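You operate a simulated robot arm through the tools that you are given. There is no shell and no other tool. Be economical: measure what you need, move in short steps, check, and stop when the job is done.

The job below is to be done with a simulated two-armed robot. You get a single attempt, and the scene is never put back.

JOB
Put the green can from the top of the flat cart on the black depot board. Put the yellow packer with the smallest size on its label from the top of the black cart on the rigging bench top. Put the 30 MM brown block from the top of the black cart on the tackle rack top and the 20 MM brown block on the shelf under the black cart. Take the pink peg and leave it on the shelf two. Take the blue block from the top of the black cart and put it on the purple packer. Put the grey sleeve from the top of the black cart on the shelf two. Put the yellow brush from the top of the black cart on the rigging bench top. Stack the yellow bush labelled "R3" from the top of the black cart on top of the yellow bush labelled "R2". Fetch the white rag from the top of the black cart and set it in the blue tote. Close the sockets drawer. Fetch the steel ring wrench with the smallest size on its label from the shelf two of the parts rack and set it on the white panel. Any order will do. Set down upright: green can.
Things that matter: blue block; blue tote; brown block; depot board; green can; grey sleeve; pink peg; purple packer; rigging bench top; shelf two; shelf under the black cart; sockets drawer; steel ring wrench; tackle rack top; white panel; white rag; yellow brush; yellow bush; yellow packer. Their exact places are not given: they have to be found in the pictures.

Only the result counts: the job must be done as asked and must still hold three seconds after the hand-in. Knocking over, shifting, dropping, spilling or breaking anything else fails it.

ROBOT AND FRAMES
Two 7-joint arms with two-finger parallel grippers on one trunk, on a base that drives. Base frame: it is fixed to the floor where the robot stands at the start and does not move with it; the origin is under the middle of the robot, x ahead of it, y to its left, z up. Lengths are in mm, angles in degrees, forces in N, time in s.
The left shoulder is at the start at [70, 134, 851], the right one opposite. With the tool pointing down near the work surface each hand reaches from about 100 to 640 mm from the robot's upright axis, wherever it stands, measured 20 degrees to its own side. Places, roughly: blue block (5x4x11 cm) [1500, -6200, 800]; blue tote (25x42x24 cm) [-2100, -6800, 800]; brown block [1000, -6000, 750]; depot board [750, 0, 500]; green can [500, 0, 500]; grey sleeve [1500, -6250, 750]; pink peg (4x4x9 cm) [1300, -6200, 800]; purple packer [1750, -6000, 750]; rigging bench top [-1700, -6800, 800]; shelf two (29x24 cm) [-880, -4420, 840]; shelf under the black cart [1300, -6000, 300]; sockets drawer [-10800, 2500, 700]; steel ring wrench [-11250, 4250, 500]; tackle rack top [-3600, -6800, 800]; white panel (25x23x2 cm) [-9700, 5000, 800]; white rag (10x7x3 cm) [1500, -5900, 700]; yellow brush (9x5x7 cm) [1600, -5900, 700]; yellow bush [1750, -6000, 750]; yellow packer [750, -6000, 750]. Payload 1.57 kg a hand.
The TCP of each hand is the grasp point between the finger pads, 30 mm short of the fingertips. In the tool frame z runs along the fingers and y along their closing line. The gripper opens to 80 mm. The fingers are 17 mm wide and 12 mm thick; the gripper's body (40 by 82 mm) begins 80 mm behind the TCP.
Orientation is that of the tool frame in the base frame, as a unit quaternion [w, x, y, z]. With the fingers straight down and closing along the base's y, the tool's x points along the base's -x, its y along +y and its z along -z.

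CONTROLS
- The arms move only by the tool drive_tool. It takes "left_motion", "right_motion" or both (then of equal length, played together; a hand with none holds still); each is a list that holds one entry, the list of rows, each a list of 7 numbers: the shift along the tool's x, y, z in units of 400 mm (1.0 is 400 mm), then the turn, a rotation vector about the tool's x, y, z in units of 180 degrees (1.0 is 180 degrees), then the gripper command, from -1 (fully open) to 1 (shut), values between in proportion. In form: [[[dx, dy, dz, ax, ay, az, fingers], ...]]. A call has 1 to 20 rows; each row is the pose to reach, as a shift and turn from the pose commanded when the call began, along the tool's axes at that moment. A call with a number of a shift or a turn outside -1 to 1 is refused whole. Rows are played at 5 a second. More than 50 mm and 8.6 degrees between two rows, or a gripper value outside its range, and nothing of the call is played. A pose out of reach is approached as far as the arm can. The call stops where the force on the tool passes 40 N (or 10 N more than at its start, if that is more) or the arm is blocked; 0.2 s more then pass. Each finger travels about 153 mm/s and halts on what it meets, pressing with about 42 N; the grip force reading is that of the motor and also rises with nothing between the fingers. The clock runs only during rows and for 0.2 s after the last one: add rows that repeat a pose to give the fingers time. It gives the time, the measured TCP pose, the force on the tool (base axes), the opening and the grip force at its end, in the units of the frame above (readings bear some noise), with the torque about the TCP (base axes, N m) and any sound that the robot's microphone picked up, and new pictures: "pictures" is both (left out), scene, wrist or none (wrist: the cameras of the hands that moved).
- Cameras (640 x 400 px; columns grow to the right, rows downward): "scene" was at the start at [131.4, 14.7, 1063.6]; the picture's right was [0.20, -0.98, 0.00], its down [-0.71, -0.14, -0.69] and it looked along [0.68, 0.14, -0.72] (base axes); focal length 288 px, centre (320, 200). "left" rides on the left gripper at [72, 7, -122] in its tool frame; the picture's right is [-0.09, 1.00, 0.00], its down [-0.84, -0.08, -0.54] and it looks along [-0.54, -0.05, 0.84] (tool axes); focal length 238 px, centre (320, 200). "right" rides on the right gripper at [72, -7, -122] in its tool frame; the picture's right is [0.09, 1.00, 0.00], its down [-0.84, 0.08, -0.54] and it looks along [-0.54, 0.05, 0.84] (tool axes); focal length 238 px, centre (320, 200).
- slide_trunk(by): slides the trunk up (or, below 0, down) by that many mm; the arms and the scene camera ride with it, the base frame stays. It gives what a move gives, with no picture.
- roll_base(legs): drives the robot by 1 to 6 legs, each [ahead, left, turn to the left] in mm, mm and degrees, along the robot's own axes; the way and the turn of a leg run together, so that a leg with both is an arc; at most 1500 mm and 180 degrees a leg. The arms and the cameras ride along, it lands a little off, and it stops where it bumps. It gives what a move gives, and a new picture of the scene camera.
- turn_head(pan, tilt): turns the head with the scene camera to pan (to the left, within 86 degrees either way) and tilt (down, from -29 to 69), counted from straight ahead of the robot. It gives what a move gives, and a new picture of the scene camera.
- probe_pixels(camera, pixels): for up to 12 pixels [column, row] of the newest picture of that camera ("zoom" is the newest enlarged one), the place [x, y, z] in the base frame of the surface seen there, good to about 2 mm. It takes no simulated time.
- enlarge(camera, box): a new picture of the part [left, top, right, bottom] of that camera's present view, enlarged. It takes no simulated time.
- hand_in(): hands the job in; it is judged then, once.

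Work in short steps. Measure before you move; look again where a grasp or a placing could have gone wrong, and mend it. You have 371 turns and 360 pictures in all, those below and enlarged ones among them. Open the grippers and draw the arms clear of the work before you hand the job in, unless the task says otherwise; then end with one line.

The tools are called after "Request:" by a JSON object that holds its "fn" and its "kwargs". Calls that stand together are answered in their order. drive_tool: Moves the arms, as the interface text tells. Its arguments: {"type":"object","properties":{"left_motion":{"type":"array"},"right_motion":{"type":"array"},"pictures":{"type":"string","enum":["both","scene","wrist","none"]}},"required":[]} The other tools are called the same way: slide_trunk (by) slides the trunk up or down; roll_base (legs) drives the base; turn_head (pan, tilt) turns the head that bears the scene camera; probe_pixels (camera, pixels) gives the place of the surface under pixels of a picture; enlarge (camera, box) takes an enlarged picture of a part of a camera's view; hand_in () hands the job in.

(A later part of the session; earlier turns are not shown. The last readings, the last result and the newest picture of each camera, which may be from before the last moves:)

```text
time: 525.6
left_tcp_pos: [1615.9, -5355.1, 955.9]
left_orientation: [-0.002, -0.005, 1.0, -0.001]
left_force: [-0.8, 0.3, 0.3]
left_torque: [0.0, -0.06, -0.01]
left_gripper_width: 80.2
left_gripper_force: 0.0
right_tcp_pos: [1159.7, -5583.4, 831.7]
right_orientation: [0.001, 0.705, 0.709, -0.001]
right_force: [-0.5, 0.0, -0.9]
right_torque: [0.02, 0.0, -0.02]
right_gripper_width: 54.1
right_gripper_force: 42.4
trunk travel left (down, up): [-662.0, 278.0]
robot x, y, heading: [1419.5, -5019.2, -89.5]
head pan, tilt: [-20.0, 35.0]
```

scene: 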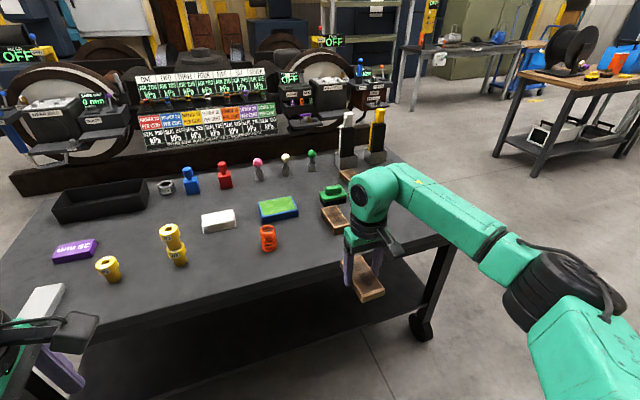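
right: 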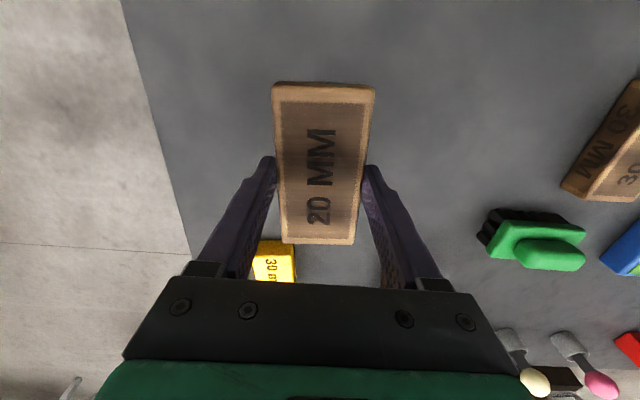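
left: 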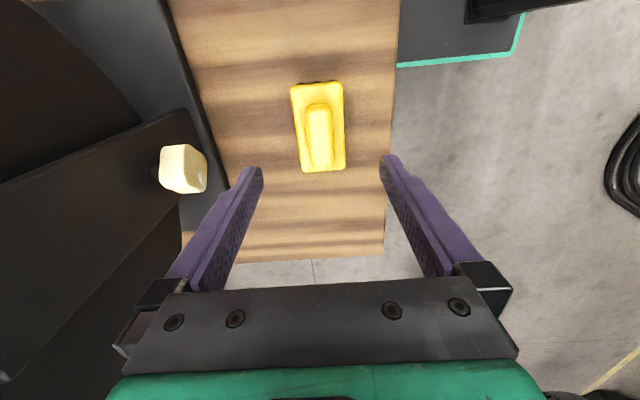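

I back 60 mm for margin and lower the trunk.

Request:
{"fn": "roll_base", "kwargs": {"legs": [[-60, 0, 0]]}}

Request:
{"fn": "slide_trunk", "kwargs": {"by": -400}}

Request:
{"fn": "slide_trunk", "kwargs": {"by": -95}}

Request:
{"fn": "turn_head", "kwargs": {"pan": -20, "tilt": 25}}

```text
time: 526.6
left_tcp_pos: [1615.9, -5295.6, 954.5]
left_orientation: [-0.002, -0.005, 1.0, 0.0]
left_force: [-0.6, 0.1, -0.1]
left_torque: [0.0, 0.01, 0.02]
left_gripper_width: 79.7
left_gripper_force: 0.1
right_tcp_pos: [1160.3, -5524.4, 829.0]
right_orientation: [-0.001, 0.704, 0.71, -0.001]
right_force: [-0.4, 0.5, -0.9]
right_torque: [-0.03, -0.02, -0.01]
right_gripper_width: 54.1
right_gripper_force: 41.9
trunk travel left (down, up): [-662.0, 278.0]
robot x, y, heading: [1417.4, -4959.3, -89.9]
head pan, tilt: [-20.0, 35.0]
```

scene: 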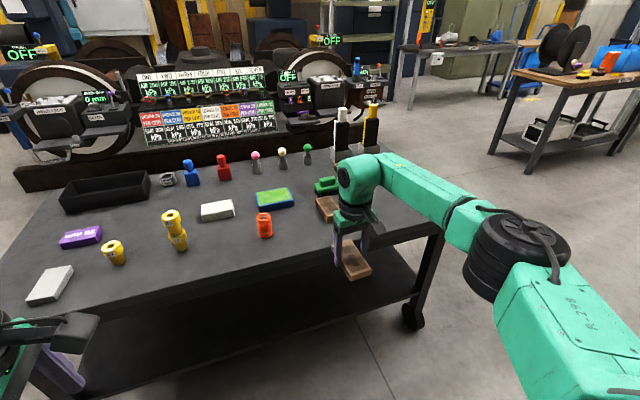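

```text
time: 530.4
left_tcp_pos: [1615.1, -5295.3, 555.0]
left_orientation: [-0.002, -0.004, 1.0, -0.001]
left_force: [0.9, 0.6, -0.2]
left_torque: [0.02, 0.01, -0.01]
left_gripper_width: 79.9
left_gripper_force: 0.1
right_tcp_pos: [1159.4, -5524.3, 429.7]
right_orientation: [0.0, 0.704, 0.71, -0.001]
right_force: [0.1, 0.0, -1.3]
right_torque: [-0.02, 0.04, -0.01]
right_gripper_width: 53.9
right_gripper_force: 41.6
trunk travel left (down, up): [-262.0, 678.0]
robot x, y, heading: [1417.7, -4959.5, -89.4]
head pan, tilt: [-20.0, 35.0]
```

```text
time: 531.7
left_tcp_pos: [1615.5, -5295.8, 459.0]
left_orientation: [-0.002, -0.005, 1.0, -0.001]
left_force: [0.3, -0.2, -0.5]
left_torque: [0.0, -0.04, 0.0]
left_gripper_width: 80.3
left_gripper_force: 0.0
right_tcp_pos: [1159.3, -5523.9, 334.7]
right_orientation: [0.0, 0.704, 0.71, 0.0]
right_force: [0.3, -0.7, -1.1]
right_torque: [-0.01, -0.01, -0.01]
right_gripper_width: 54.1
right_gripper_force: 42.4
trunk travel left (down, up): [-167.0, 773.0]
robot x, y, heading: [1418.5, -4960.8, -89.7]
head pan, tilt: [-20.0, 35.0]
```

```text
time: 532.4
left_tcp_pos: [1617.5, -5295.0, 459.1]
left_orientation: [-0.001, -0.005, 1.0, 0.0]
left_force: [0.7, 0.0, 0.6]
left_torque: [0.0, 0.0, 0.04]
left_gripper_width: 80.0
left_gripper_force: 0.0
right_tcp_pos: [1160.3, -5524.8, 335.2]
right_orientation: [0.0, 0.704, 0.71, 0.0]
right_force: [-0.4, -0.1, -0.7]
right_torque: [-0.02, -0.03, -0.01]
right_gripper_width: 53.8
right_gripper_force: 41.6
trunk travel left (down, up): [-167.0, 773.0]
robot x, y, heading: [1416.9, -4960.9, -89.5]
head pan, tilt: [-20.0, 25.0]
```

scene: 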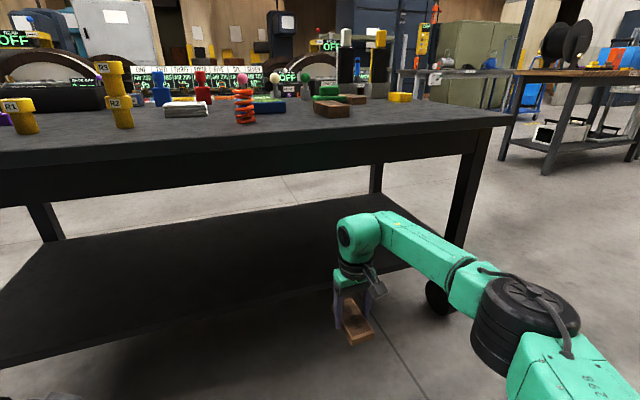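

I probe the apron's lower edge and the shelf edge before entering.

Request:
{"fn": "probe_pixels", "kwargs": {"camera": "scene", "pixels": [[300, 172], [300, 178], [400, 155], [200, 190], [300, 290], [350, 262], [200, 300], [455, 230], [350, 217], [250, 240]]}}

```text
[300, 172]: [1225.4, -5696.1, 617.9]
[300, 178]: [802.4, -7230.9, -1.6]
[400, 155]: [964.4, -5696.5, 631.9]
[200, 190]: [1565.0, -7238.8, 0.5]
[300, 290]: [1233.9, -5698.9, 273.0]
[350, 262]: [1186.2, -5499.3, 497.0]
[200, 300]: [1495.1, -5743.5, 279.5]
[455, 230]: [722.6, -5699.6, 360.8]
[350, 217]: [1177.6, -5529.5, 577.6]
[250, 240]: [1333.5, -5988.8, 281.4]
```

Apron bottom is z≈612, wrist top ≈578. I lower 12 mm more and roll 260 ahead to bring the block over the shelf.

Request:
{"fn": "slide_trunk", "kwargs": {"by": -12}}

Request:
{"fn": "roll_base", "kwargs": {"legs": [[260, 0, 0]]}}

```text
time: 533.0
left_tcp_pos: [1615.4, -5294.4, 447.6]
left_orientation: [-0.001, -0.006, 1.0, -0.001]
left_force: [-0.2, 0.1, 0.1]
left_torque: [0.02, -0.03, 0.01]
left_gripper_width: 79.8
left_gripper_force: 0.1
right_tcp_pos: [1161.2, -5523.9, 322.4]
right_orientation: [-0.001, 0.704, 0.71, -0.001]
right_force: [-0.3, -0.9, -1.2]
right_torque: [-0.01, -0.02, 0.0]
right_gripper_width: 53.8
right_gripper_force: 41.9
trunk travel left (down, up): [-155.0, 785.0]
robot x, y, heading: [1416.8, -4963.6, -89.4]
head pan, tilt: [-20.0, 25.0]
```

```text
time: 534.9
left_tcp_pos: [1619.0, -5555.1, 447.7]
left_orientation: [-0.002, -0.004, 1.0, 0.0]
left_force: [0.0, 0.2, -0.3]
left_torque: [-0.03, -0.01, -0.03]
left_gripper_width: 80.0
left_gripper_force: 0.0
right_tcp_pos: [1162.9, -5783.9, 323.2]
right_orientation: [-0.001, 0.704, 0.71, -0.001]
right_force: [0.4, -0.4, -0.8]
right_torque: [-0.02, 0.02, 0.03]
right_gripper_width: 54.0
right_gripper_force: 41.7
trunk travel left (down, up): [-155.0, 785.0]
robot x, y, heading: [1420.6, -5220.1, -89.5]
head pan, tilt: [-20.0, 25.0]
```

scene: 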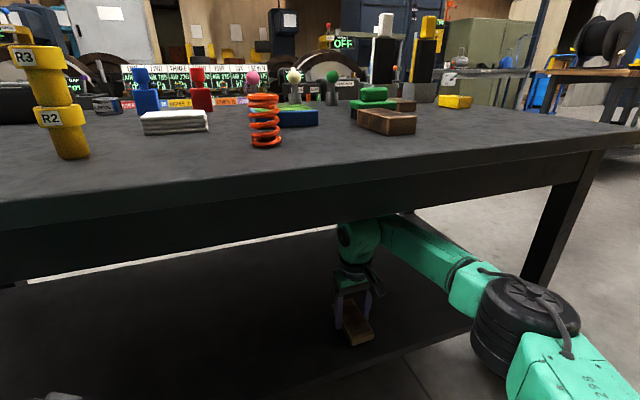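

I lower 9 mm, release, rise 20 mm and back out.

Request:
{"fn": "drive_tool", "kwargs": {"right_motion": [[[0, 0, 0.012, 0, 0, 0, 1], [0, 0, 0.0225, 0, 0, 0, 1], [0, 0, 0.0225, 0, 0, 0, 1], [0, 0, 0.0225, 0, 0, 0, 0], [0, 0, 0.0225, 0, 0, 0, -1], [0, 0, 0.0225, 0, 0, 0, -1], [0, 0, -0.02, 0, 0, 0, -1], [0, 0, -0.03, 0, 0, 0, -1]]]}}

```text
time: 536.7
left_tcp_pos: [1618.4, -5555.5, 447.7]
left_orientation: [-0.001, -0.005, 1.0, -0.001]
left_force: [-0.9, 0.0, -0.6]
left_torque: [-0.04, 0.03, 0.0]
left_gripper_width: 80.2
left_gripper_force: 0.0
right_tcp_pos: [1163.1, -5784.8, 334.9]
right_orientation: [0.0, 0.704, 0.71, -0.001]
right_force: [0.2, -0.4, -0.4]
right_torque: [0.0, 0.02, 0.01]
right_gripper_width: 80.1
right_gripper_force: 0.2
trunk travel left (down, up): [-155.0, 785.0]
robot x, y, heading: [1421.5, -5225.0, -89.5]
head pan, tilt: [-20.0, 25.0]
```

scene: 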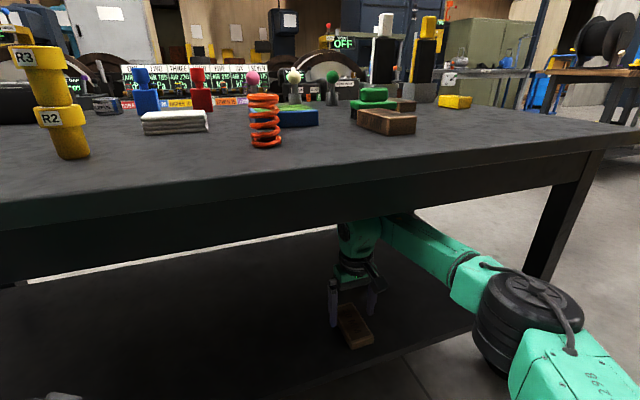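
right: 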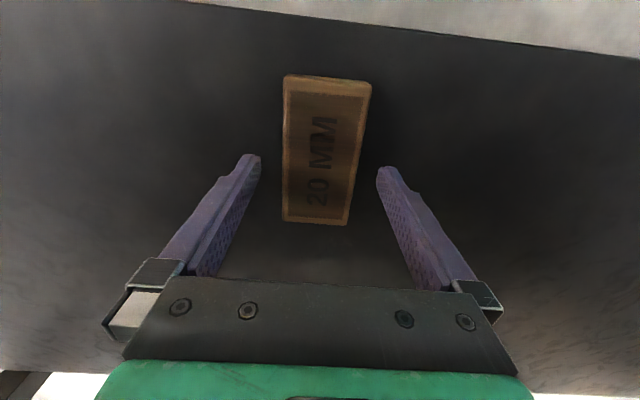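

Placed on the lower shelf. I back out and raise the trunk again.

Request:
{"fn": "roll_base", "kwargs": {"legs": [[-350, 0, 0]]}}

Request:
{"fn": "slide_trunk", "kwargs": {"by": 400}}

Request:
{"fn": "slide_trunk", "kwargs": {"by": 107}}

Request:
{"fn": "drive_tool", "kwargs": {"right_motion": [[[0.1, 0, -0.03, 0, 0, 0, -1], [0.2, 0, -0.06, 0, 0, 0, -1], [0.3, 0, -0.09, 0, 0, 0, -1], [0.4, 0, -0.12, 0, 0, 0, -1]]], "pictures": "none"}}

Request:
{"fn": "roll_base", "kwargs": {"legs": [[0, -170, 0], [560, 0, -0.5]]}}

```text
time: 539.0
left_tcp_pos: [1614.6, -5204.0, 447.2]
left_orientation: [-0.002, -0.001, 1.0, -0.001]
left_force: [0.2, -0.1, 0.3]
left_torque: [-0.01, 0.0, -0.03]
left_gripper_width: 80.2
left_gripper_force: 0.1
right_tcp_pos: [1158.1, -5428.7, 334.4]
right_orientation: [-0.001, 0.705, 0.709, 0.0]
right_force: [-0.4, 0.1, -0.4]
right_torque: [-0.02, 0.02, -0.01]
right_gripper_width: 80.1
right_gripper_force: 0.2
trunk travel left (down, up): [-155.0, 785.0]
robot x, y, heading: [1419.3, -4872.0, -89.9]
head pan, tilt: [-20.0, 25.0]
```

scene: 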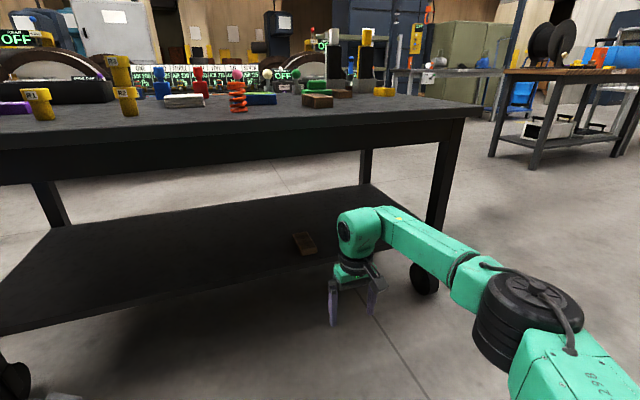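

```text
time: 542.8
left_tcp_pos: [1614.9, -5203.7, 846.3]
left_orientation: [-0.002, -0.001, 1.0, -0.001]
left_force: [-0.3, -0.8, 0.5]
left_torque: [0.0, -0.02, 0.02]
left_gripper_width: 80.1
left_gripper_force: 0.0
right_tcp_pos: [1156.6, -5429.7, 735.9]
right_orientation: [-0.001, 0.706, 0.708, -0.001]
right_force: [-0.5, -0.6, 0.4]
right_torque: [0.02, 0.0, -0.02]
right_gripper_width: 80.1
right_gripper_force: 0.1
trunk travel left (down, up): [-555.0, 385.0]
robot x, y, heading: [1421.8, -4869.0, -90.0]
head pan, tilt: [-20.0, 25.0]
```

```text
time: 544.2
left_tcp_pos: [1614.4, -5203.9, 954.2]
left_orientation: [-0.002, -0.001, 1.0, 0.001]
left_force: [-0.1, 0.8, -0.8]
left_torque: [-0.04, 0.0, 0.0]
left_gripper_width: 79.9
left_gripper_force: 0.2
right_tcp_pos: [1157.7, -5430.5, 842.1]
right_orientation: [-0.001, 0.706, 0.709, -0.002]
right_force: [0.2, 0.1, -0.4]
right_torque: [0.03, 0.04, -0.04]
right_gripper_width: 80.0
right_gripper_force: 0.1
trunk travel left (down, up): [-662.0, 278.0]
robot x, y, heading: [1422.1, -4866.8, -90.0]
head pan, tilt: [-20.0, 25.0]
```

```text
time: 545.2
left_tcp_pos: [1614.6, -5202.2, 956.3]
left_orientation: [-0.002, -0.002, 1.0, -0.002]
left_force: [1.0, 0.3, 1.0]
left_torque: [-0.01, 0.02, -0.04]
left_gripper_width: 79.8
left_gripper_force: 0.1
right_tcp_pos: [1157.5, -5269.2, 891.1]
right_orientation: [0.001, 0.706, 0.708, -0.002]
right_force: [0.2, -0.3, 0.7]
right_torque: [-0.01, -0.01, 0.0]
right_gripper_width: 80.1
right_gripper_force: 0.1
trunk travel left (down, up): [-662.0, 278.0]
robot x, y, heading: [1422.5, -4870.7, -90.1]
head pan, tilt: [-20.0, 25.0]
```

```text
time: 549.5
left_tcp_pos: [1442.6, -5763.7, 954.9]
left_orientation: [-0.002, -0.001, 1.0, 0.0]
left_force: [-0.9, 0.2, -0.5]
left_torque: [-0.03, 0.02, -0.01]
left_gripper_width: 80.2
left_gripper_force: 0.1
right_tcp_pos: [985.1, -5829.3, 890.4]
right_orientation: [-0.001, 0.707, 0.707, -0.001]
right_force: [-0.7, -0.7, 0.2]
right_torque: [0.0, -0.01, 0.01]
right_gripper_width: 79.8
right_gripper_force: 0.0
trunk travel left (down, up): [-662.0, 278.0]
robot x, y, heading: [1246.6, -5425.5, -90.0]
head pan, tilt: [-20.0, 25.0]
```

scene: 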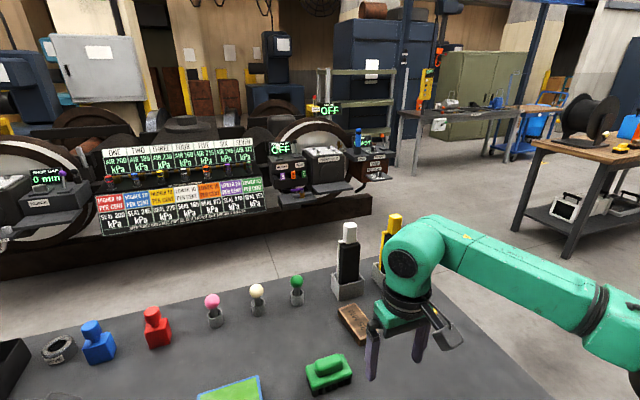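

I look down at the rag and the 30 MM block.

Request:
{"fn": "turn_head", "kwargs": {"pan": 5, "tilt": 58}}

```text
time: 550.5
left_tcp_pos: [1442.8, -5763.1, 954.6]
left_orientation: [-0.002, 0.0, 1.0, -0.001]
left_force: [-0.3, 0.4, -0.6]
left_torque: [-0.01, 0.02, -0.01]
left_gripper_width: 80.2
left_gripper_force: 0.0
right_tcp_pos: [985.0, -5828.8, 891.2]
right_orientation: [-0.001, 0.707, 0.708, -0.001]
right_force: [-0.3, 0.6, 0.1]
right_torque: [0.01, -0.02, -0.01]
right_gripper_width: 80.2
right_gripper_force: 0.1
trunk travel left (down, up): [-662.0, 278.0]
robot x, y, heading: [1251.7, -5429.6, -90.0]
head pan, tilt: [5.0, 58.0]
```

scene: 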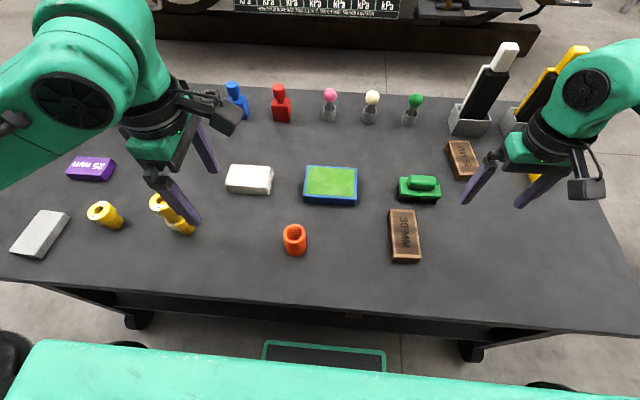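

Request:
{"fn": "probe_pixels", "kwargs": {"camera": "scene", "pixels": [[229, 167], [272, 168], [227, 185], [269, 188], [250, 176], [390, 212], [414, 211], [392, 258], [419, 257], [404, 236], [270, 192], [228, 190]]}}

```text
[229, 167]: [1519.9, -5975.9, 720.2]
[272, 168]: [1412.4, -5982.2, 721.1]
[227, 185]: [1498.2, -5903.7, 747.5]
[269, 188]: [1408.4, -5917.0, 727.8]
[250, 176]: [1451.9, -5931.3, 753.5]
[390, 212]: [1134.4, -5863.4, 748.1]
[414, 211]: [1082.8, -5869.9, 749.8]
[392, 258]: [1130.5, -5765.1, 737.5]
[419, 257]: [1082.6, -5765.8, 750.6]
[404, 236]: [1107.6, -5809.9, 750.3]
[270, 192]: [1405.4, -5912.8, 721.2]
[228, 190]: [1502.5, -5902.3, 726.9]
```

Rag centre ≈(1453,-5934), 30 MM block (1107,-5817). I move both hands above them.

Request:
{"fn": "drive_tool", "kwargs": {"left_motion": [[[-0.005, -0.08, 0.0, 0, 0, 0, -1], [-0.01, -0.16, 0.03, 0, 0, 0, -1], [-0.015, -0.24, 0.07, 0, 0, 0, -1], [-0.02, -0.32, 0.12, 0, 0, 0, -1], [-0.025, -0.4, 0.18, 0, 0, 0, -1], [-0.025, -0.4275, 0.23, 0, 0, 0, -1], [-0.025, -0.4275, 0.23, 0, 0, 0, -1]]], "right_motion": [[[0.005, 0.06, 0.03, 0, 0, 0, -1], [0.01, 0.12, 0.06, 0, 0, 0, -1], [0.015, 0.18, 0.09, 0, 0, 0, -1], [0.02, 0.24, 0.12, 0, 0, 0, -1], [0.025, 0.3, 0.15, 0, 0, 0, -1], [0.03, 0.305, 0.1775, 0, 0, 0, -1], [0.03, 0.305, 0.1775, 0, 0, 0, -1]]], "pictures": "wrist"}}

```text
time: 552.1
left_tcp_pos: [1453.3, -5935.1, 862.5]
left_orientation: [-0.002, -0.001, 1.0, -0.001]
left_force: [-0.1, 0.4, 1.1]
left_torque: [0.02, 0.02, 0.0]
left_gripper_width: 79.7
left_gripper_force: 0.0
right_tcp_pos: [1108.9, -5816.6, 817.5]
right_orientation: [-0.001, 0.707, 0.708, -0.001]
right_force: [-0.1, 0.4, 0.5]
right_torque: [0.01, 0.0, -0.01]
right_gripper_width: 80.1
right_gripper_force: 0.1
trunk travel left (down, up): [-662.0, 278.0]
robot x, y, heading: [1249.0, -5425.0, -89.8]
head pan, tilt: [5.0, 58.0]
```

right: 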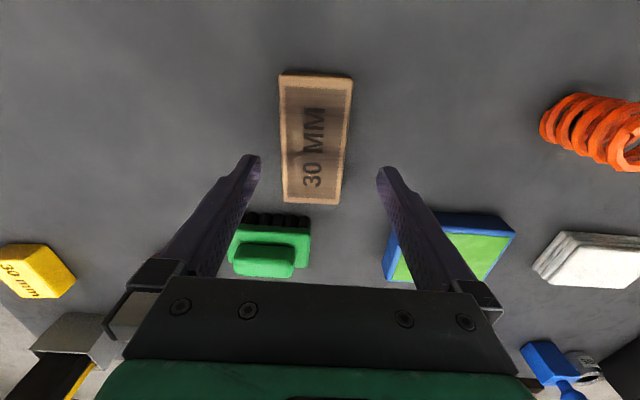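
left: 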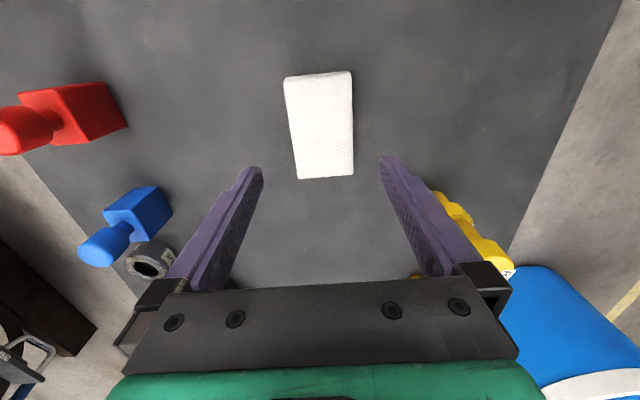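

Request:
{"fn": "probe_pixels", "kwargs": {"camera": "left", "pixels": [[288, 80], [349, 76], [300, 172], [350, 170], [293, 125], [349, 125], [322, 125]]}}

Request:
{"fn": "probe_pixels", "kwargs": {"camera": "right", "pixels": [[283, 78], [348, 82], [286, 198], [337, 200], [315, 140], [283, 140], [344, 140]]}}

```text
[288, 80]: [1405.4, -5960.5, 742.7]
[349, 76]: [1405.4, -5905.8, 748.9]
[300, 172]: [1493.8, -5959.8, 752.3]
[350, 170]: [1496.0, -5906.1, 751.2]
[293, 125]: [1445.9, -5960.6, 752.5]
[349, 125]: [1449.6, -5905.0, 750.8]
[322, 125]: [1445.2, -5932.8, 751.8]
```

```text
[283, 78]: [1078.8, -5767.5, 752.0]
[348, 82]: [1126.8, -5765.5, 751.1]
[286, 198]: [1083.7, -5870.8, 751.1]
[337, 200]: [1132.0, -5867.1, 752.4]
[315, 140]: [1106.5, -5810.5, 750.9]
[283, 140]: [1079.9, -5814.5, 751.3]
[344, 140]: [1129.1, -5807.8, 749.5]
```

Both well aligned. I descend, grip both, and lift.

Request:
{"fn": "drive_tool", "kwargs": {"left_motion": [[[0.005, 0.005, 0.1, 0, 0, 0, -1], [0.005, 0.005, 0.19, 0, 0, 0, -1], [0.005, 0.005, 0.25, 0, 0, 0, -1], [0.005, 0.005, 0.27, 0, 0, 0, -1], [0.005, 0.005, 0.27, 0, 0, 0, 0], [0.005, 0.005, 0.27, 0, 0, 0, 1], [0.005, 0.005, 0.27, 0, 0, 0, 1], [0.005, 0.005, 0.2, 0, 0, 0, 1], [0.005, 0.005, 0.1, 0, 0, 0, 1], [0.005, 0.005, 0, 0, 0, 0, 1]]], "right_motion": [[[0, -0.007, 0.07, 0, 0, 0, -1], [0, -0.007, 0.12, 0, 0, 0, -1], [0, -0.007, 0.154, 0, 0, 0, -1], [0, -0.007, 0.154, 0, 0, 0, -1], [0, -0.007, 0.154, 0, 0, 0, 0], [0, -0.007, 0.154, 0, 0, 0, 1], [0, -0.007, 0.154, 0, 0, 0, 1], [0, -0.007, 0.08, 0, 0, 0, 1], [0, -0.007, -0.02, 0, 0, 0, 1], [0, -0.007, -0.12, 0, 0, 0, 1]]]}}

```text
time: 554.3
left_tcp_pos: [1452.0, -5934.1, 863.0]
left_orientation: [-0.002, 0.0, 1.0, 0.0]
left_force: [0.3, -0.3, -0.8]
left_torque: [-0.03, 0.07, 0.0]
left_gripper_width: 63.7
left_gripper_force: 42.6
right_tcp_pos: [1108.5, -5817.4, 867.6]
right_orientation: [0.0, 0.706, 0.708, 0.0]
right_force: [0.3, 0.4, -0.9]
right_torque: [-0.02, 0.0, -0.01]
right_gripper_width: 54.7
right_gripper_force: 42.0
trunk travel left (down, up): [-662.0, 278.0]
robot x, y, heading: [1249.6, -5430.9, -90.0]
head pan, tilt: [5.0, 58.0]
```

scene: 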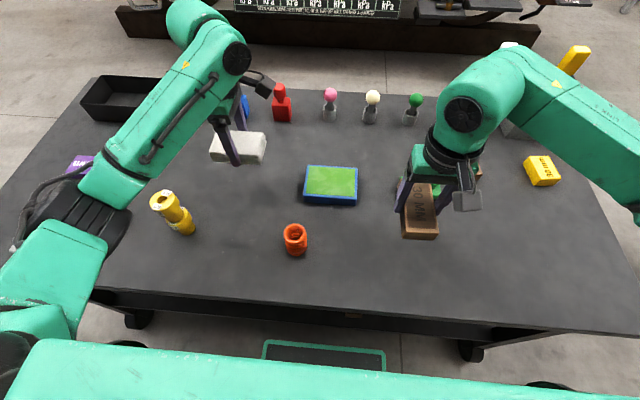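
right: 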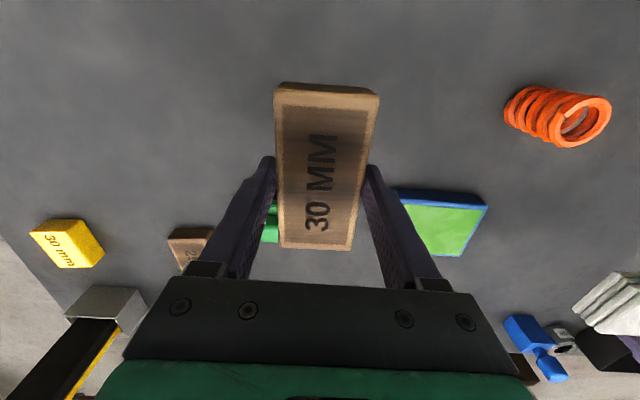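
left: 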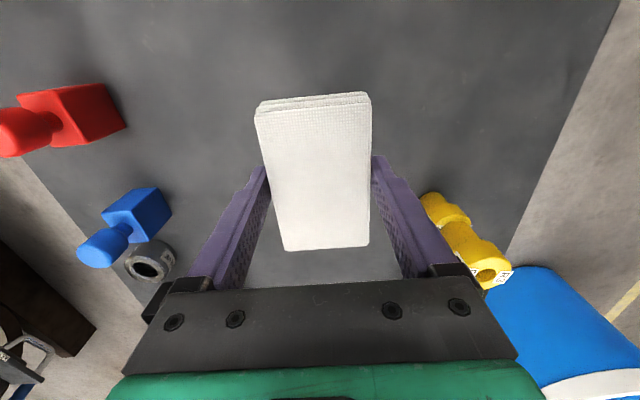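

Both held. I raise the trunk 250, back away and drive west to the tote.

Request:
{"fn": "slide_trunk", "kwargs": {"by": 250}}

Request:
{"fn": "roll_base", "kwargs": {"legs": [[-330, 0, 0], [0, -1400, 0], [0, -1400, 0], [0, -500, 0], [500, 0, 0]]}}

Request:
{"fn": "turn_head", "kwargs": {"pan": 0, "tilt": 35}}

```text
time: 556.8
left_tcp_pos: [1452.2, -5934.8, 1112.5]
left_orientation: [-0.001, 0.0, 1.0, 0.001]
left_force: [-0.1, 0.4, -0.5]
left_torque: [0.01, 0.0, 0.01]
left_gripper_width: 63.9
left_gripper_force: 42.2
right_tcp_pos: [1108.4, -5817.8, 1117.3]
right_orientation: [-0.001, 0.707, 0.707, -0.001]
right_force: [-0.2, 0.0, -1.0]
right_torque: [0.02, -0.02, 0.01]
right_gripper_width: 54.4
right_gripper_force: 41.8
trunk travel left (down, up): [-912.0, 28.0]
robot x, y, heading: [1247.8, -5424.7, -90.2]
head pan, tilt: [5.0, 58.0]
```

```text
time: 574.3
left_tcp_pos: [-1612.9, -5572.7, 1111.7]
left_orientation: [-0.004, -0.094, 0.996, 0.0]
left_force: [1.0, -0.3, 0.0]
left_torque: [-0.01, 0.04, 0.01]
left_gripper_width: 63.7
left_gripper_force: 42.1
right_tcp_pos: [-1972.1, -5522.2, 1117.3]
right_orientation: [-0.002, 0.637, 0.77, -0.002]
right_force: [0.5, -0.3, -1.4]
right_torque: [-0.02, 0.06, -0.01]
right_gripper_width: 54.2
right_gripper_force: 42.2
trunk travel left (down, up): [-912.0, 28.0]
robot x, y, heading: [-1912.2, -5114.3, -79.5]
head pan, tilt: [5.0, 58.0]
stopped in leg 4: the robot was blocked; the commanded pose is now the measured one
```

scene: 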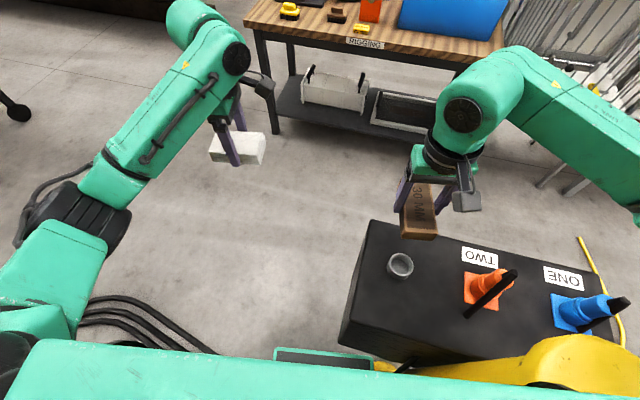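

```text
time: 575.2
left_tcp_pos: [-1617.3, -5572.4, 1112.8]
left_orientation: [-0.001, -0.094, 0.996, 0.0]
left_force: [-0.3, -0.2, -1.0]
left_torque: [0.01, -0.02, 0.02]
left_gripper_width: 63.7
left_gripper_force: 42.5
right_tcp_pos: [-1976.8, -5521.3, 1116.9]
right_orientation: [-0.002, 0.638, 0.77, 0.0]
right_force: [0.0, 0.2, -2.7]
right_torque: [0.0, -0.01, 0.0]
right_gripper_width: 53.9
right_gripper_force: 42.1
trunk travel left (down, up): [-912.0, 28.0]
robot x, y, heading: [-1911.7, -5113.3, -79.5]
head pan, tilt: [0.0, 35.0]
```

scene: 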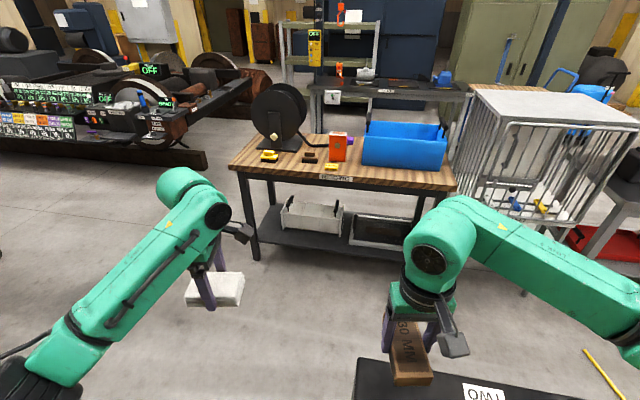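

The base bumped the bollard's cable (it holds firm). I move back east, square up, and approach the bench from there.

Request:
{"fn": "roll_base", "kwargs": {"legs": [[0, 300, 0], [0, 0, -10.5], [1000, 0, 0]]}}

```text
time: 582.6
left_tcp_pos: [-1387.9, -6527.7, 1114.0]
left_orientation: [-0.002, -0.014, 1.0, -0.002]
left_force: [0.5, 0.3, -1.0]
left_torque: [-0.01, 0.02, 0.0]
left_gripper_width: 63.8
left_gripper_force: 42.0
right_tcp_pos: [-1734.5, -6418.2, 1116.4]
right_orientation: [0.0, 0.698, 0.716, 0.0]
right_force: [0.1, -0.2, -1.2]
right_torque: [0.0, 0.06, -0.02]
right_gripper_width: 54.2
right_gripper_force: 41.3
trunk travel left (down, up): [-912.0, 28.0]
robot x, y, heading: [-1606.1, -6026.4, -88.7]
head pan, tilt: [0.0, 35.0]
```

scene: 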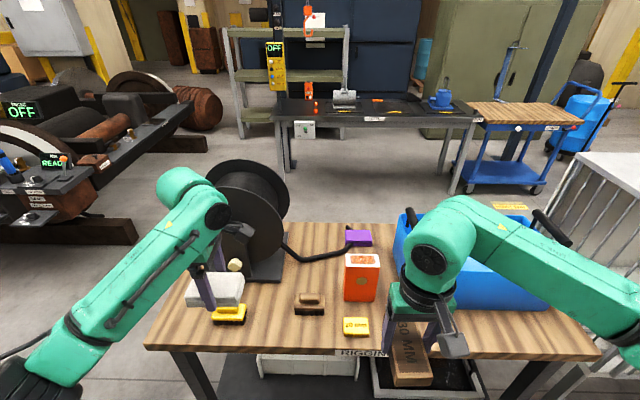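

I strafe 640 mm right to stand before the tote.

Request:
{"fn": "roll_base", "kwargs": {"legs": [[0, -640, -1.3]]}}

Request:
{"fn": "turn_head", "kwargs": {"pan": 10, "tilt": 42}}

```text
time: 586.2
left_tcp_pos: [-2045.3, -6540.3, 1112.3]
left_orientation: [-0.001, -0.001, 1.0, 0.0]
left_force: [-0.7, -0.5, -1.0]
left_torque: [0.0, 0.0, -0.03]
left_gripper_width: 63.8
left_gripper_force: 42.2
right_tcp_pos: [-2389.2, -6424.5, 1116.9]
right_orientation: [-0.001, 0.707, 0.707, -0.001]
right_force: [0.2, 0.1, -1.3]
right_torque: [0.03, 0.0, 0.0]
right_gripper_width: 54.2
right_gripper_force: 42.1
trunk travel left (down, up): [-912.0, 28.0]
robot x, y, heading: [-2248.9, -6036.7, -90.1]
head pan, tilt: [0.0, 35.0]
```

scene: 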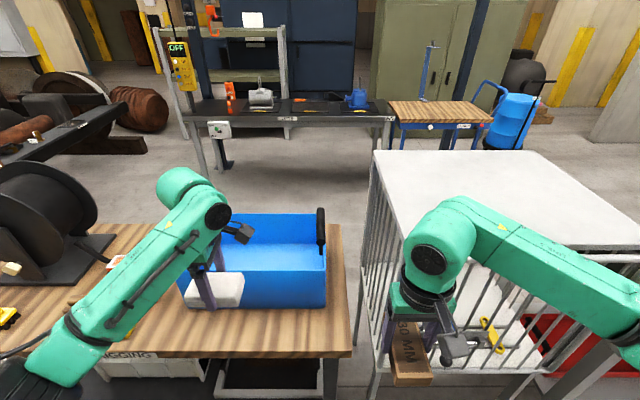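

```text
time: 586.9
left_tcp_pos: [-2046.4, -6540.7, 1110.9]
left_orientation: [-0.001, 0.0, 1.0, 0.0]
left_force: [-0.1, -0.3, -0.3]
left_torque: [-0.01, 0.02, 0.0]
left_gripper_width: 63.8
left_gripper_force: 41.6
right_tcp_pos: [-2390.4, -6424.1, 1117.7]
right_orientation: [0.001, 0.707, 0.707, 0.0]
right_force: [-0.3, 0.4, -0.6]
right_torque: [0.02, 0.02, -0.02]
right_gripper_width: 54.4
right_gripper_force: 42.0
trunk travel left (down, up): [-912.0, 28.0]
robot x, y, heading: [-2247.5, -6036.6, -90.4]
head pan, tilt: [10.0, 42.0]
```

scene: 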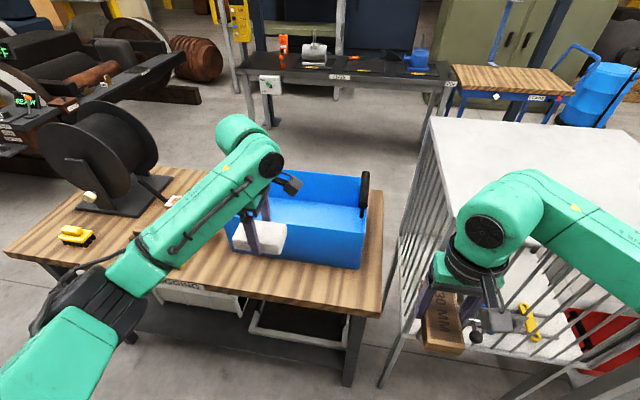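

I probe the tote rim, its floor, and the cage height.

Request:
{"fn": "probe_pixels", "kwargs": {"camera": "scene", "pixels": [[360, 265], [365, 205], [300, 185], [340, 240], [300, 222], [325, 195], [440, 122], [430, 140], [280, 175], [364, 175], [395, 372], [320, 250]]}}

```text
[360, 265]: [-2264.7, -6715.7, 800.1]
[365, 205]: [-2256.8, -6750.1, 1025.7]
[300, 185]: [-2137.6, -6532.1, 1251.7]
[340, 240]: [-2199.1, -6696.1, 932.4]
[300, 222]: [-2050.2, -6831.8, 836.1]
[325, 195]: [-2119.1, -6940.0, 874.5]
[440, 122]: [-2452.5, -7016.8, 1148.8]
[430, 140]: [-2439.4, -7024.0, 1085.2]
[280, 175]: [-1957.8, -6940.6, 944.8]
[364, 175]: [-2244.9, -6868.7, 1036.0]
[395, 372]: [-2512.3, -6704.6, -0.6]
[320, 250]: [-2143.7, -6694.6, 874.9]
```

Tote interior is x -1850…-2245, y -6700…-6940; cage is 1149 high. I retract the right hand and roll 255 ahead so the rag is over the tote.

Request:
{"fn": "drive_tool", "kwargs": {"right_motion": [[[0.07, 0.04, 0, 0, 0, 0, 1], [0.14, 0.08, 0, 0, 0, 0, 1], [0.21, 0.12, 0, 0, 0, 0, 1], [0.27, 0.15, 0, 0, 0, 0, 1]]], "pictures": "none"}}

Request:
{"fn": "roll_base", "kwargs": {"legs": [[255, 0, 0.3]]}}

Request:
{"fn": "enlarge", "kwargs": {"camera": "left", "box": [0, 0, 640, 400]}}

```text
time: 587.9
left_tcp_pos: [-2046.0, -6541.0, 1113.1]
left_orientation: [-0.003, -0.001, 1.0, 0.0]
left_force: [-0.3, -0.1, -0.6]
left_torque: [0.02, 0.0, 0.0]
left_gripper_width: 64.0
left_gripper_force: 41.8
right_tcp_pos: [-2330.0, -6313.8, 1116.5]
right_orientation: [0.0, 0.707, 0.707, -0.001]
right_force: [-0.2, 0.6, -1.9]
right_torque: [-0.04, 0.01, 0.0]
right_gripper_width: 54.1
right_gripper_force: 42.0
trunk travel left (down, up): [-912.0, 28.0]
robot x, y, heading: [-2250.9, -6030.9, -90.1]
head pan, tilt: [10.0, 42.0]
```

```text
time: 589.8
left_tcp_pos: [-2040.3, -6795.3, 1113.3]
left_orientation: [-0.002, -0.006, 1.0, -0.001]
left_force: [-0.9, 0.1, -1.1]
left_torque: [-0.01, -0.01, 0.0]
left_gripper_width: 64.0
left_gripper_force: 41.9
right_tcp_pos: [-2328.4, -6572.1, 1117.4]
right_orientation: [0.0, 0.704, 0.711, -0.001]
right_force: [-0.1, -1.0, -1.9]
right_torque: [0.01, 0.02, 0.02]
right_gripper_width: 54.3
right_gripper_force: 41.9
trunk travel left (down, up): [-912.0, 28.0]
robot x, y, heading: [-2250.1, -6294.3, -89.4]
head pan, tilt: [10.0, 42.0]
```

scene: 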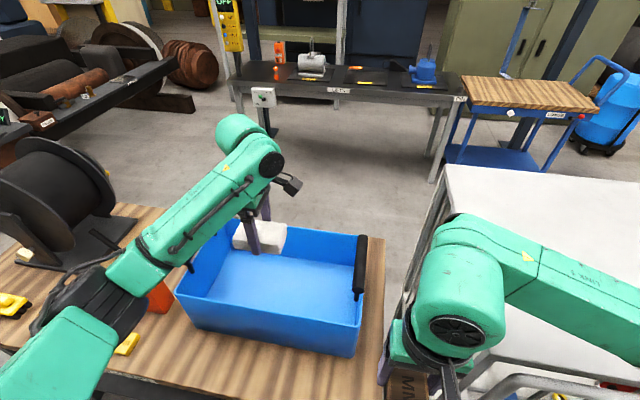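

```text
1.00 times, centred on (320, 200) of left
```

zoom: 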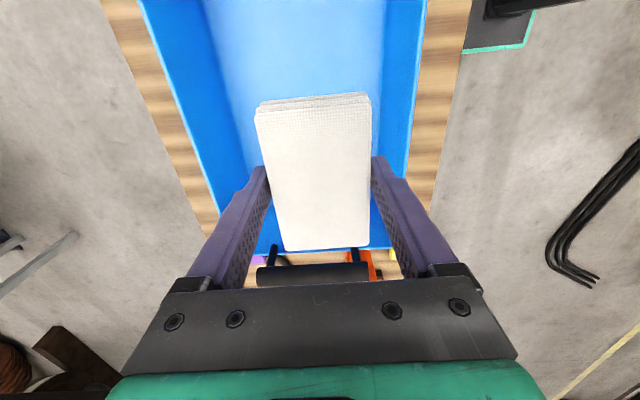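

Request:
{"fn": "probe_pixels", "kwargs": {"camera": "scene", "pixels": [[270, 285], [330, 300], [300, 320], [290, 345], [260, 322], [230, 300], [340, 235], [130, 275], [80, 300], [180, 210], [200, 190], [240, 160]]}}

```text
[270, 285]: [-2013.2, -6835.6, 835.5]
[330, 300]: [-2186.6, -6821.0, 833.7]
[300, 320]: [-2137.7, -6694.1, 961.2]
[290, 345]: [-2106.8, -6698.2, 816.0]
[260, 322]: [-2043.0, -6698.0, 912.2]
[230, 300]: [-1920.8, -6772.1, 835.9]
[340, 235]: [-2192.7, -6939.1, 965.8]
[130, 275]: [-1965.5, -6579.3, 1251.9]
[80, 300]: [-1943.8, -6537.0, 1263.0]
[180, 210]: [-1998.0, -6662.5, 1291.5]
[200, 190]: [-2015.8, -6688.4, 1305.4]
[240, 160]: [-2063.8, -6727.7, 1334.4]
```

Tote floor is z≈835, rim ≈985. I shift slightly to the middle, lower 185 mm and release the rag inside.

Request:
{"fn": "drive_tool", "kwargs": {"left_motion": [[[0.04, -0.03, 0, 0, 0, 0, 1], [0.08, -0.06, 0.05, 0, 0, 0, 1], [0.08, -0.06, 0.15, 0, 0, 0, 1], [0.08, -0.06, 0.25, 0, 0, 0, 1], [0.08, -0.06, 0.35, 0, 0, 0, 1], [0.08, -0.06, 0.46, 0, 0, 0, 1], [0.08, -0.06, 0.46, 0, 0, 0, 1]]]}}

```text
time: 591.4
left_tcp_pos: [-2071.9, -6821.4, 927.0]
left_orientation: [-0.002, -0.005, 1.0, 0.0]
left_force: [-0.4, -1.2, -1.8]
left_torque: [0.0, -0.05, 0.01]
left_gripper_width: 64.0
left_gripper_force: 41.9
right_tcp_pos: [-2327.3, -6575.1, 1117.6]
right_orientation: [0.0, 0.704, 0.71, -0.001]
right_force: [-0.7, 1.0, -0.6]
right_torque: [0.03, 0.0, 0.0]
right_gripper_width: 54.3
right_gripper_force: 42.2
trunk travel left (down, up): [-912.0, 28.0]
robot x, y, heading: [-2249.4, -6296.5, -89.5]
head pan, tilt: [10.0, 42.0]
```

scene: 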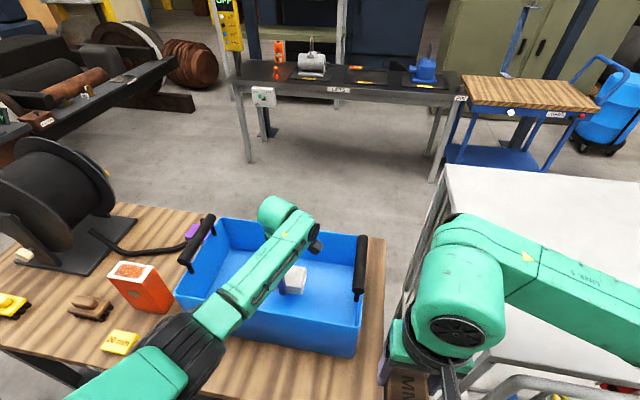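
left: 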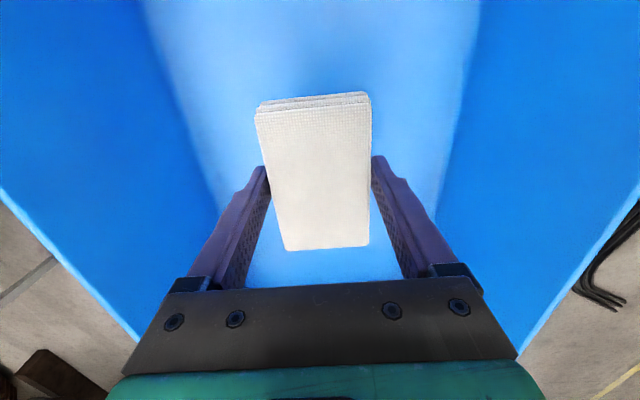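

Request:
{"fn": "probe_pixels", "kwargs": {"camera": "scene", "pixels": [[240, 300], [225, 315], [190, 340], [255, 275], [150, 370], [262, 320]]}}

```text
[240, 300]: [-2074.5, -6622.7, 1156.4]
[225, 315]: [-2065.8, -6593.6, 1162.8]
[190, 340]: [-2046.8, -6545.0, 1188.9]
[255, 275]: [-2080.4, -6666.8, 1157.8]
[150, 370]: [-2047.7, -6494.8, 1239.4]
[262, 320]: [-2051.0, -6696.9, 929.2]
```

There is about 60 mm of clearance, so I lower 42 mm more, release, and rise.

Request:
{"fn": "drive_tool", "kwargs": {"left_motion": [[[0, 0, 0.05, 0, 0, 0, 1], [0, 0, 0.105, 0, 0, 0, 1], [0, 0, 0.105, 0, 0, 0, 0.5], [0, 0, 0.105, 0, 0, 0, -1], [0, 0, 0.105, 0, 0, 0, -1], [0, 0, 0.0, 0, 0, 0, -1], [0, 0, -0.12, 0, 0, 0, -1], [0, 0, -0.24, 0, 0, 0, -1], [0, 0, -0.36, 0, 0, 0, -1], [0, 0, -0.46, 0, 0, 0, -1]]]}}

```text
time: 593.6
left_tcp_pos: [-2070.5, -6827.2, 1109.6]
left_orientation: [0.0, -0.007, 1.0, 0.0]
left_force: [0.3, -0.3, 0.2]
left_torque: [-0.02, -0.02, -0.04]
left_gripper_width: 80.0
left_gripper_force: 0.0
left hand out of reach, approached as far as the arm can: row 10
right_tcp_pos: [-2329.4, -6575.4, 1116.6]
right_orientation: [0.0, 0.703, 0.711, 0.0]
right_force: [0.1, -0.1, -1.0]
right_torque: [-0.01, -0.01, -0.04]
right_gripper_width: 54.2
right_gripper_force: 42.2
trunk travel left (down, up): [-912.0, 28.0]
robot x, y, heading: [-2248.8, -6293.6, -89.2]
head pan, tilt: [10.0, 42.0]
```

scene: 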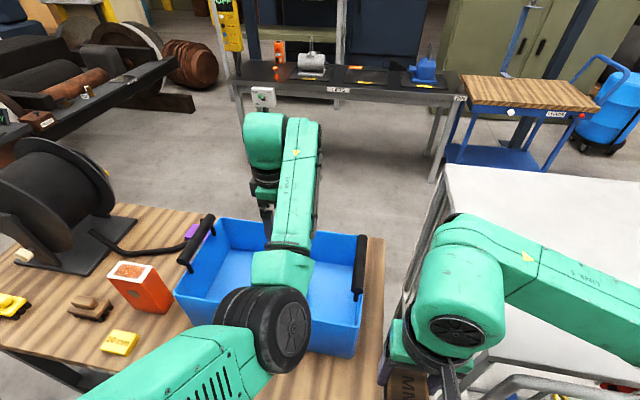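
left: 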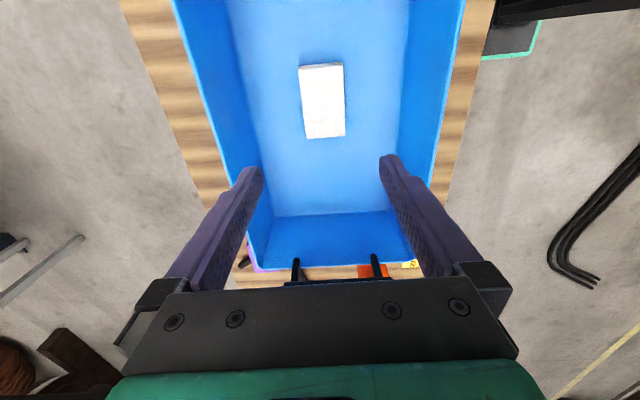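

The rag lies in the tote. I back off and tuck the left hand, then look at the tackle rack.

Request:
{"fn": "roll_base", "kwargs": {"legs": [[-280, 0, 0]]}}

Request:
{"fn": "drive_tool", "kwargs": {"left_motion": [[[0, 0.1, 0.05, 0, 0, 0, -1], [0, 0.2, 0.1, 0, 0, 0, -1], [-0.05, 0.3, 0.15, 0, 0, 0, -1], [-0.1, 0.4, 0.2, 0, 0, 0, -1]]], "pictures": "none"}}

Request:
{"fn": "turn_head", "kwargs": {"pan": -35, "tilt": 35}}

```text
time: 595.5
left_tcp_pos: [-2071.3, -6550.9, 1107.7]
left_orientation: [-0.001, -0.006, 1.0, 0.002]
left_force: [0.5, -0.8, -0.6]
left_torque: [0.03, -0.02, 0.0]
left_gripper_width: 80.0
left_gripper_force: 0.1
right_tcp_pos: [-2329.4, -6297.3, 1115.5]
right_orientation: [-0.001, 0.703, 0.711, 0.0]
right_force: [-0.1, -0.1, -0.9]
right_torque: [-0.01, 0.0, 0.0]
right_gripper_width: 54.3
right_gripper_force: 41.8
trunk travel left (down, up): [-912.0, 28.0]
robot x, y, heading: [-2248.1, -6013.4, -89.3]
head pan, tilt: [10.0, 42.0]
```

scene: 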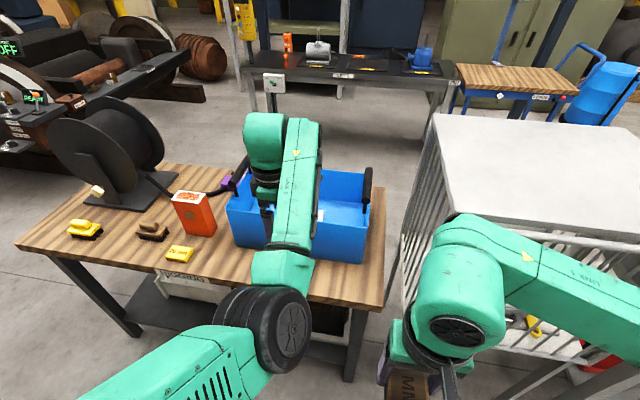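

```text
time: 596.4
left_tcp_pos: [-1979.3, -6459.2, 1057.0]
left_orientation: [0.07, -0.041, 0.996, -0.045]
left_force: [0.1, 0.4, 0.1]
left_torque: [0.0, -0.04, 0.03]
left_gripper_width: 79.8
left_gripper_force: 0.0
left hand out of reach, approached as far as the arm can: row 1, 2, 3, 4
right_tcp_pos: [-2329.2, -6294.3, 1118.2]
right_orientation: [0.0, 0.703, 0.712, -0.001]
right_force: [0.2, 0.0, -1.3]
right_torque: [-0.03, 0.03, 0.0]
right_gripper_width: 54.4
right_gripper_force: 41.6
trunk travel left (down, up): [-912.0, 28.0]
robot x, y, heading: [-2251.4, -6013.0, -89.5]
head pan, tilt: [10.0, 42.0]
stopped in row 4 (left hand): the arm was blocked; the commanded pose is now the measured one
```

```text
time: 597.5
left_tcp_pos: [-1980.3, -6461.8, 1054.7]
left_orientation: [0.069, -0.04, 0.996, -0.044]
left_force: [-0.5, -0.7, 0.2]
left_torque: [0.0, 0.0, -0.03]
left_gripper_width: 80.0
left_gripper_force: 0.1
right_tcp_pos: [-2329.4, -6295.0, 1116.4]
right_orientation: [0.0, 0.702, 0.712, -0.001]
right_force: [0.8, 0.8, -0.8]
right_torque: [-0.02, 0.01, 0.0]
right_gripper_width: 54.0
right_gripper_force: 42.2
trunk travel left (down, up): [-912.0, 28.0]
robot x, y, heading: [-2248.1, -6014.1, -89.6]
head pan, tilt: [-35.0, 35.0]
```

scene: 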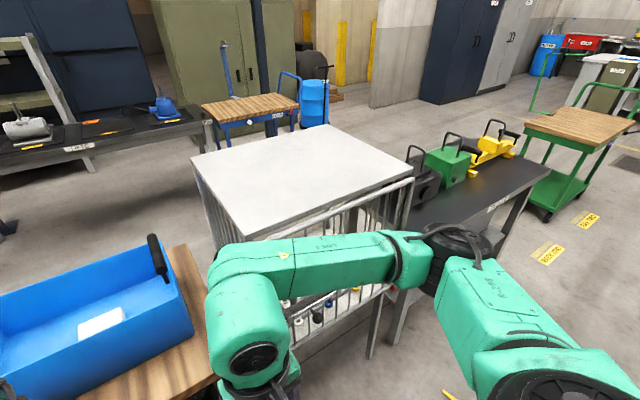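

The left arm folded awkwardly. I turn the left hand back to its normal yaw (and upright) in place.

Request:
{"fn": "drive_tool", "kwargs": {"left_motion": [[[0, 0, 0, 0.001, 0.0048, 0.0437, -1], [0, 0, 0, 0.002, 0.0095, 0.0873, -1], [0, 0, 0, 0.003, 0.0143, 0.131, -1], [0, 0, 0, 0.004, 0.019, 0.1747, -1], [0, 0, 0, 0.005, 0.0238, 0.2183, -1], [0, 0, 0, 0.006, 0.0285, 0.262, -1], [0, 0, 0, 0.0074, 0.0333, 0.3057, -1], [0, 0, 0, 0.0085, 0.038, 0.3493, -1], [0, 0, 0, 0.0095, 0.0428, 0.393, -1], [0, 0, 0, 0.0106, 0.0475, 0.4367, -1], [0, 0, 0, 0.0116, 0.0523, 0.4803, -1], [0, 0, 0, 0.0127, 0.057, 0.524, -1], [0, 0, 0, 0.0127, 0.057, 0.524, -1]]], "pictures": "none"}}

Request:
{"fn": "turn_head", "kwargs": {"pan": 30, "tilt": 40}}

```text
time: 600.5
left_tcp_pos: [-1951.5, -6459.3, 1059.9]
left_orientation: [0.02, 0.693, 0.72, 0.019]
left_force: [0.3, 0.0, -0.4]
left_torque: [0.0, 0.01, -0.01]
left_gripper_width: 80.1
left_gripper_force: 0.0
right_tcp_pos: [-2329.8, -6294.6, 1116.4]
right_orientation: [-0.001, 0.703, 0.711, -0.001]
right_force: [0.0, 0.5, -1.7]
right_torque: [-0.02, -0.03, -0.01]
right_gripper_width: 54.1
right_gripper_force: 41.9
trunk travel left (down, up): [-912.0, 28.0]
robot x, y, heading: [-2250.9, -6011.0, -89.3]
head pan, tilt: [-35.0, 35.0]
stopped in row 13 (left hand): the arm was blocked; the commanded pose is now the measured one
```

```text
time: 601.9
left_tcp_pos: [-1951.0, -6459.8, 1059.1]
left_orientation: [0.02, 0.693, 0.72, 0.019]
left_force: [0.0, 0.1, 0.3]
left_torque: [0.0, 0.02, 0.03]
left_gripper_width: 79.9
left_gripper_force: 0.1
right_tcp_pos: [-2329.4, -6295.6, 1116.1]
right_orientation: [0.0, 0.703, 0.711, 0.0]
right_force: [-0.5, -0.4, -1.2]
right_torque: [0.02, 0.01, 0.0]
right_gripper_width: 54.0
right_gripper_force: 42.1
trunk travel left (down, up): [-912.0, 28.0]
robot x, y, heading: [-2250.0, -6014.2, -89.4]
head pan, tilt: [30.0, 40.0]
```

scene: 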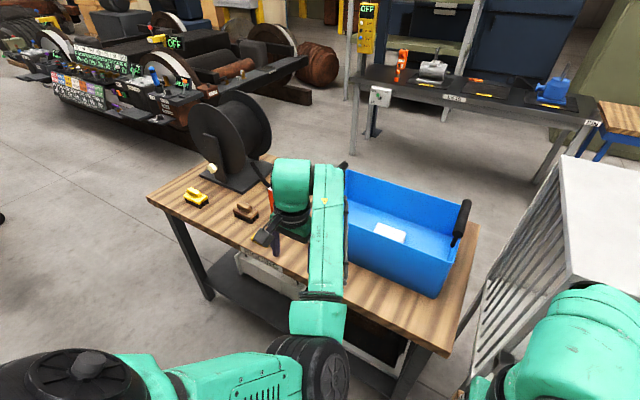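

The left elbow has flipped inward. I move the left hand out to the left to pull the elbow outward.

Request:
{"fn": "drive_tool", "kwargs": {"left_motion": [[[0, 0.08, 0, 0, 0, 0, -1], [0, 0.16, 0, 0, 0, 0, -1], [0, 0.24, 0, 0, 0, 0, -1], [0.02, 0.32, 0, 0, 0, 0, -1], [0.04, 0.4, 0, 0, 0, 0, -1], [0.08, 0.48, 0, 0, 0, 0, -1], [0.14, 0.54, 0, 0, 0, 0, -1], [0.2, 0.6, 0, 0, 0, 0, -1]]], "pictures": "scene"}}

```text
time: 603.7
left_tcp_pos: [-1715.0, -6368.4, 1071.5]
left_orientation: [0.017, 0.695, 0.719, 0.017]
left_force: [0.2, 0.4, -0.2]
left_torque: [-0.03, 0.02, 0.01]
left_gripper_width: 80.0
left_gripper_force: 0.1
right_tcp_pos: [-2330.2, -6295.6, 1116.0]
right_orientation: [-0.001, 0.702, 0.712, -0.001]
right_force: [0.2, 1.0, -1.6]
right_torque: [0.0, -0.01, 0.0]
right_gripper_width: 54.3
right_gripper_force: 42.0
trunk travel left (down, up): [-912.0, 28.0]
robot x, y, heading: [-2253.5, -6017.4, -89.6]
head pan, tilt: [30.0, 40.0]
```

scene: 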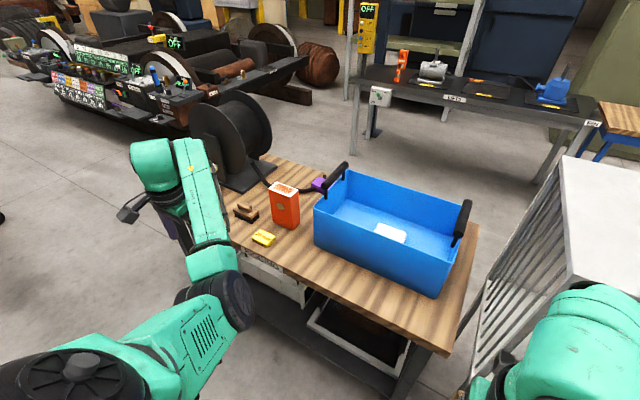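

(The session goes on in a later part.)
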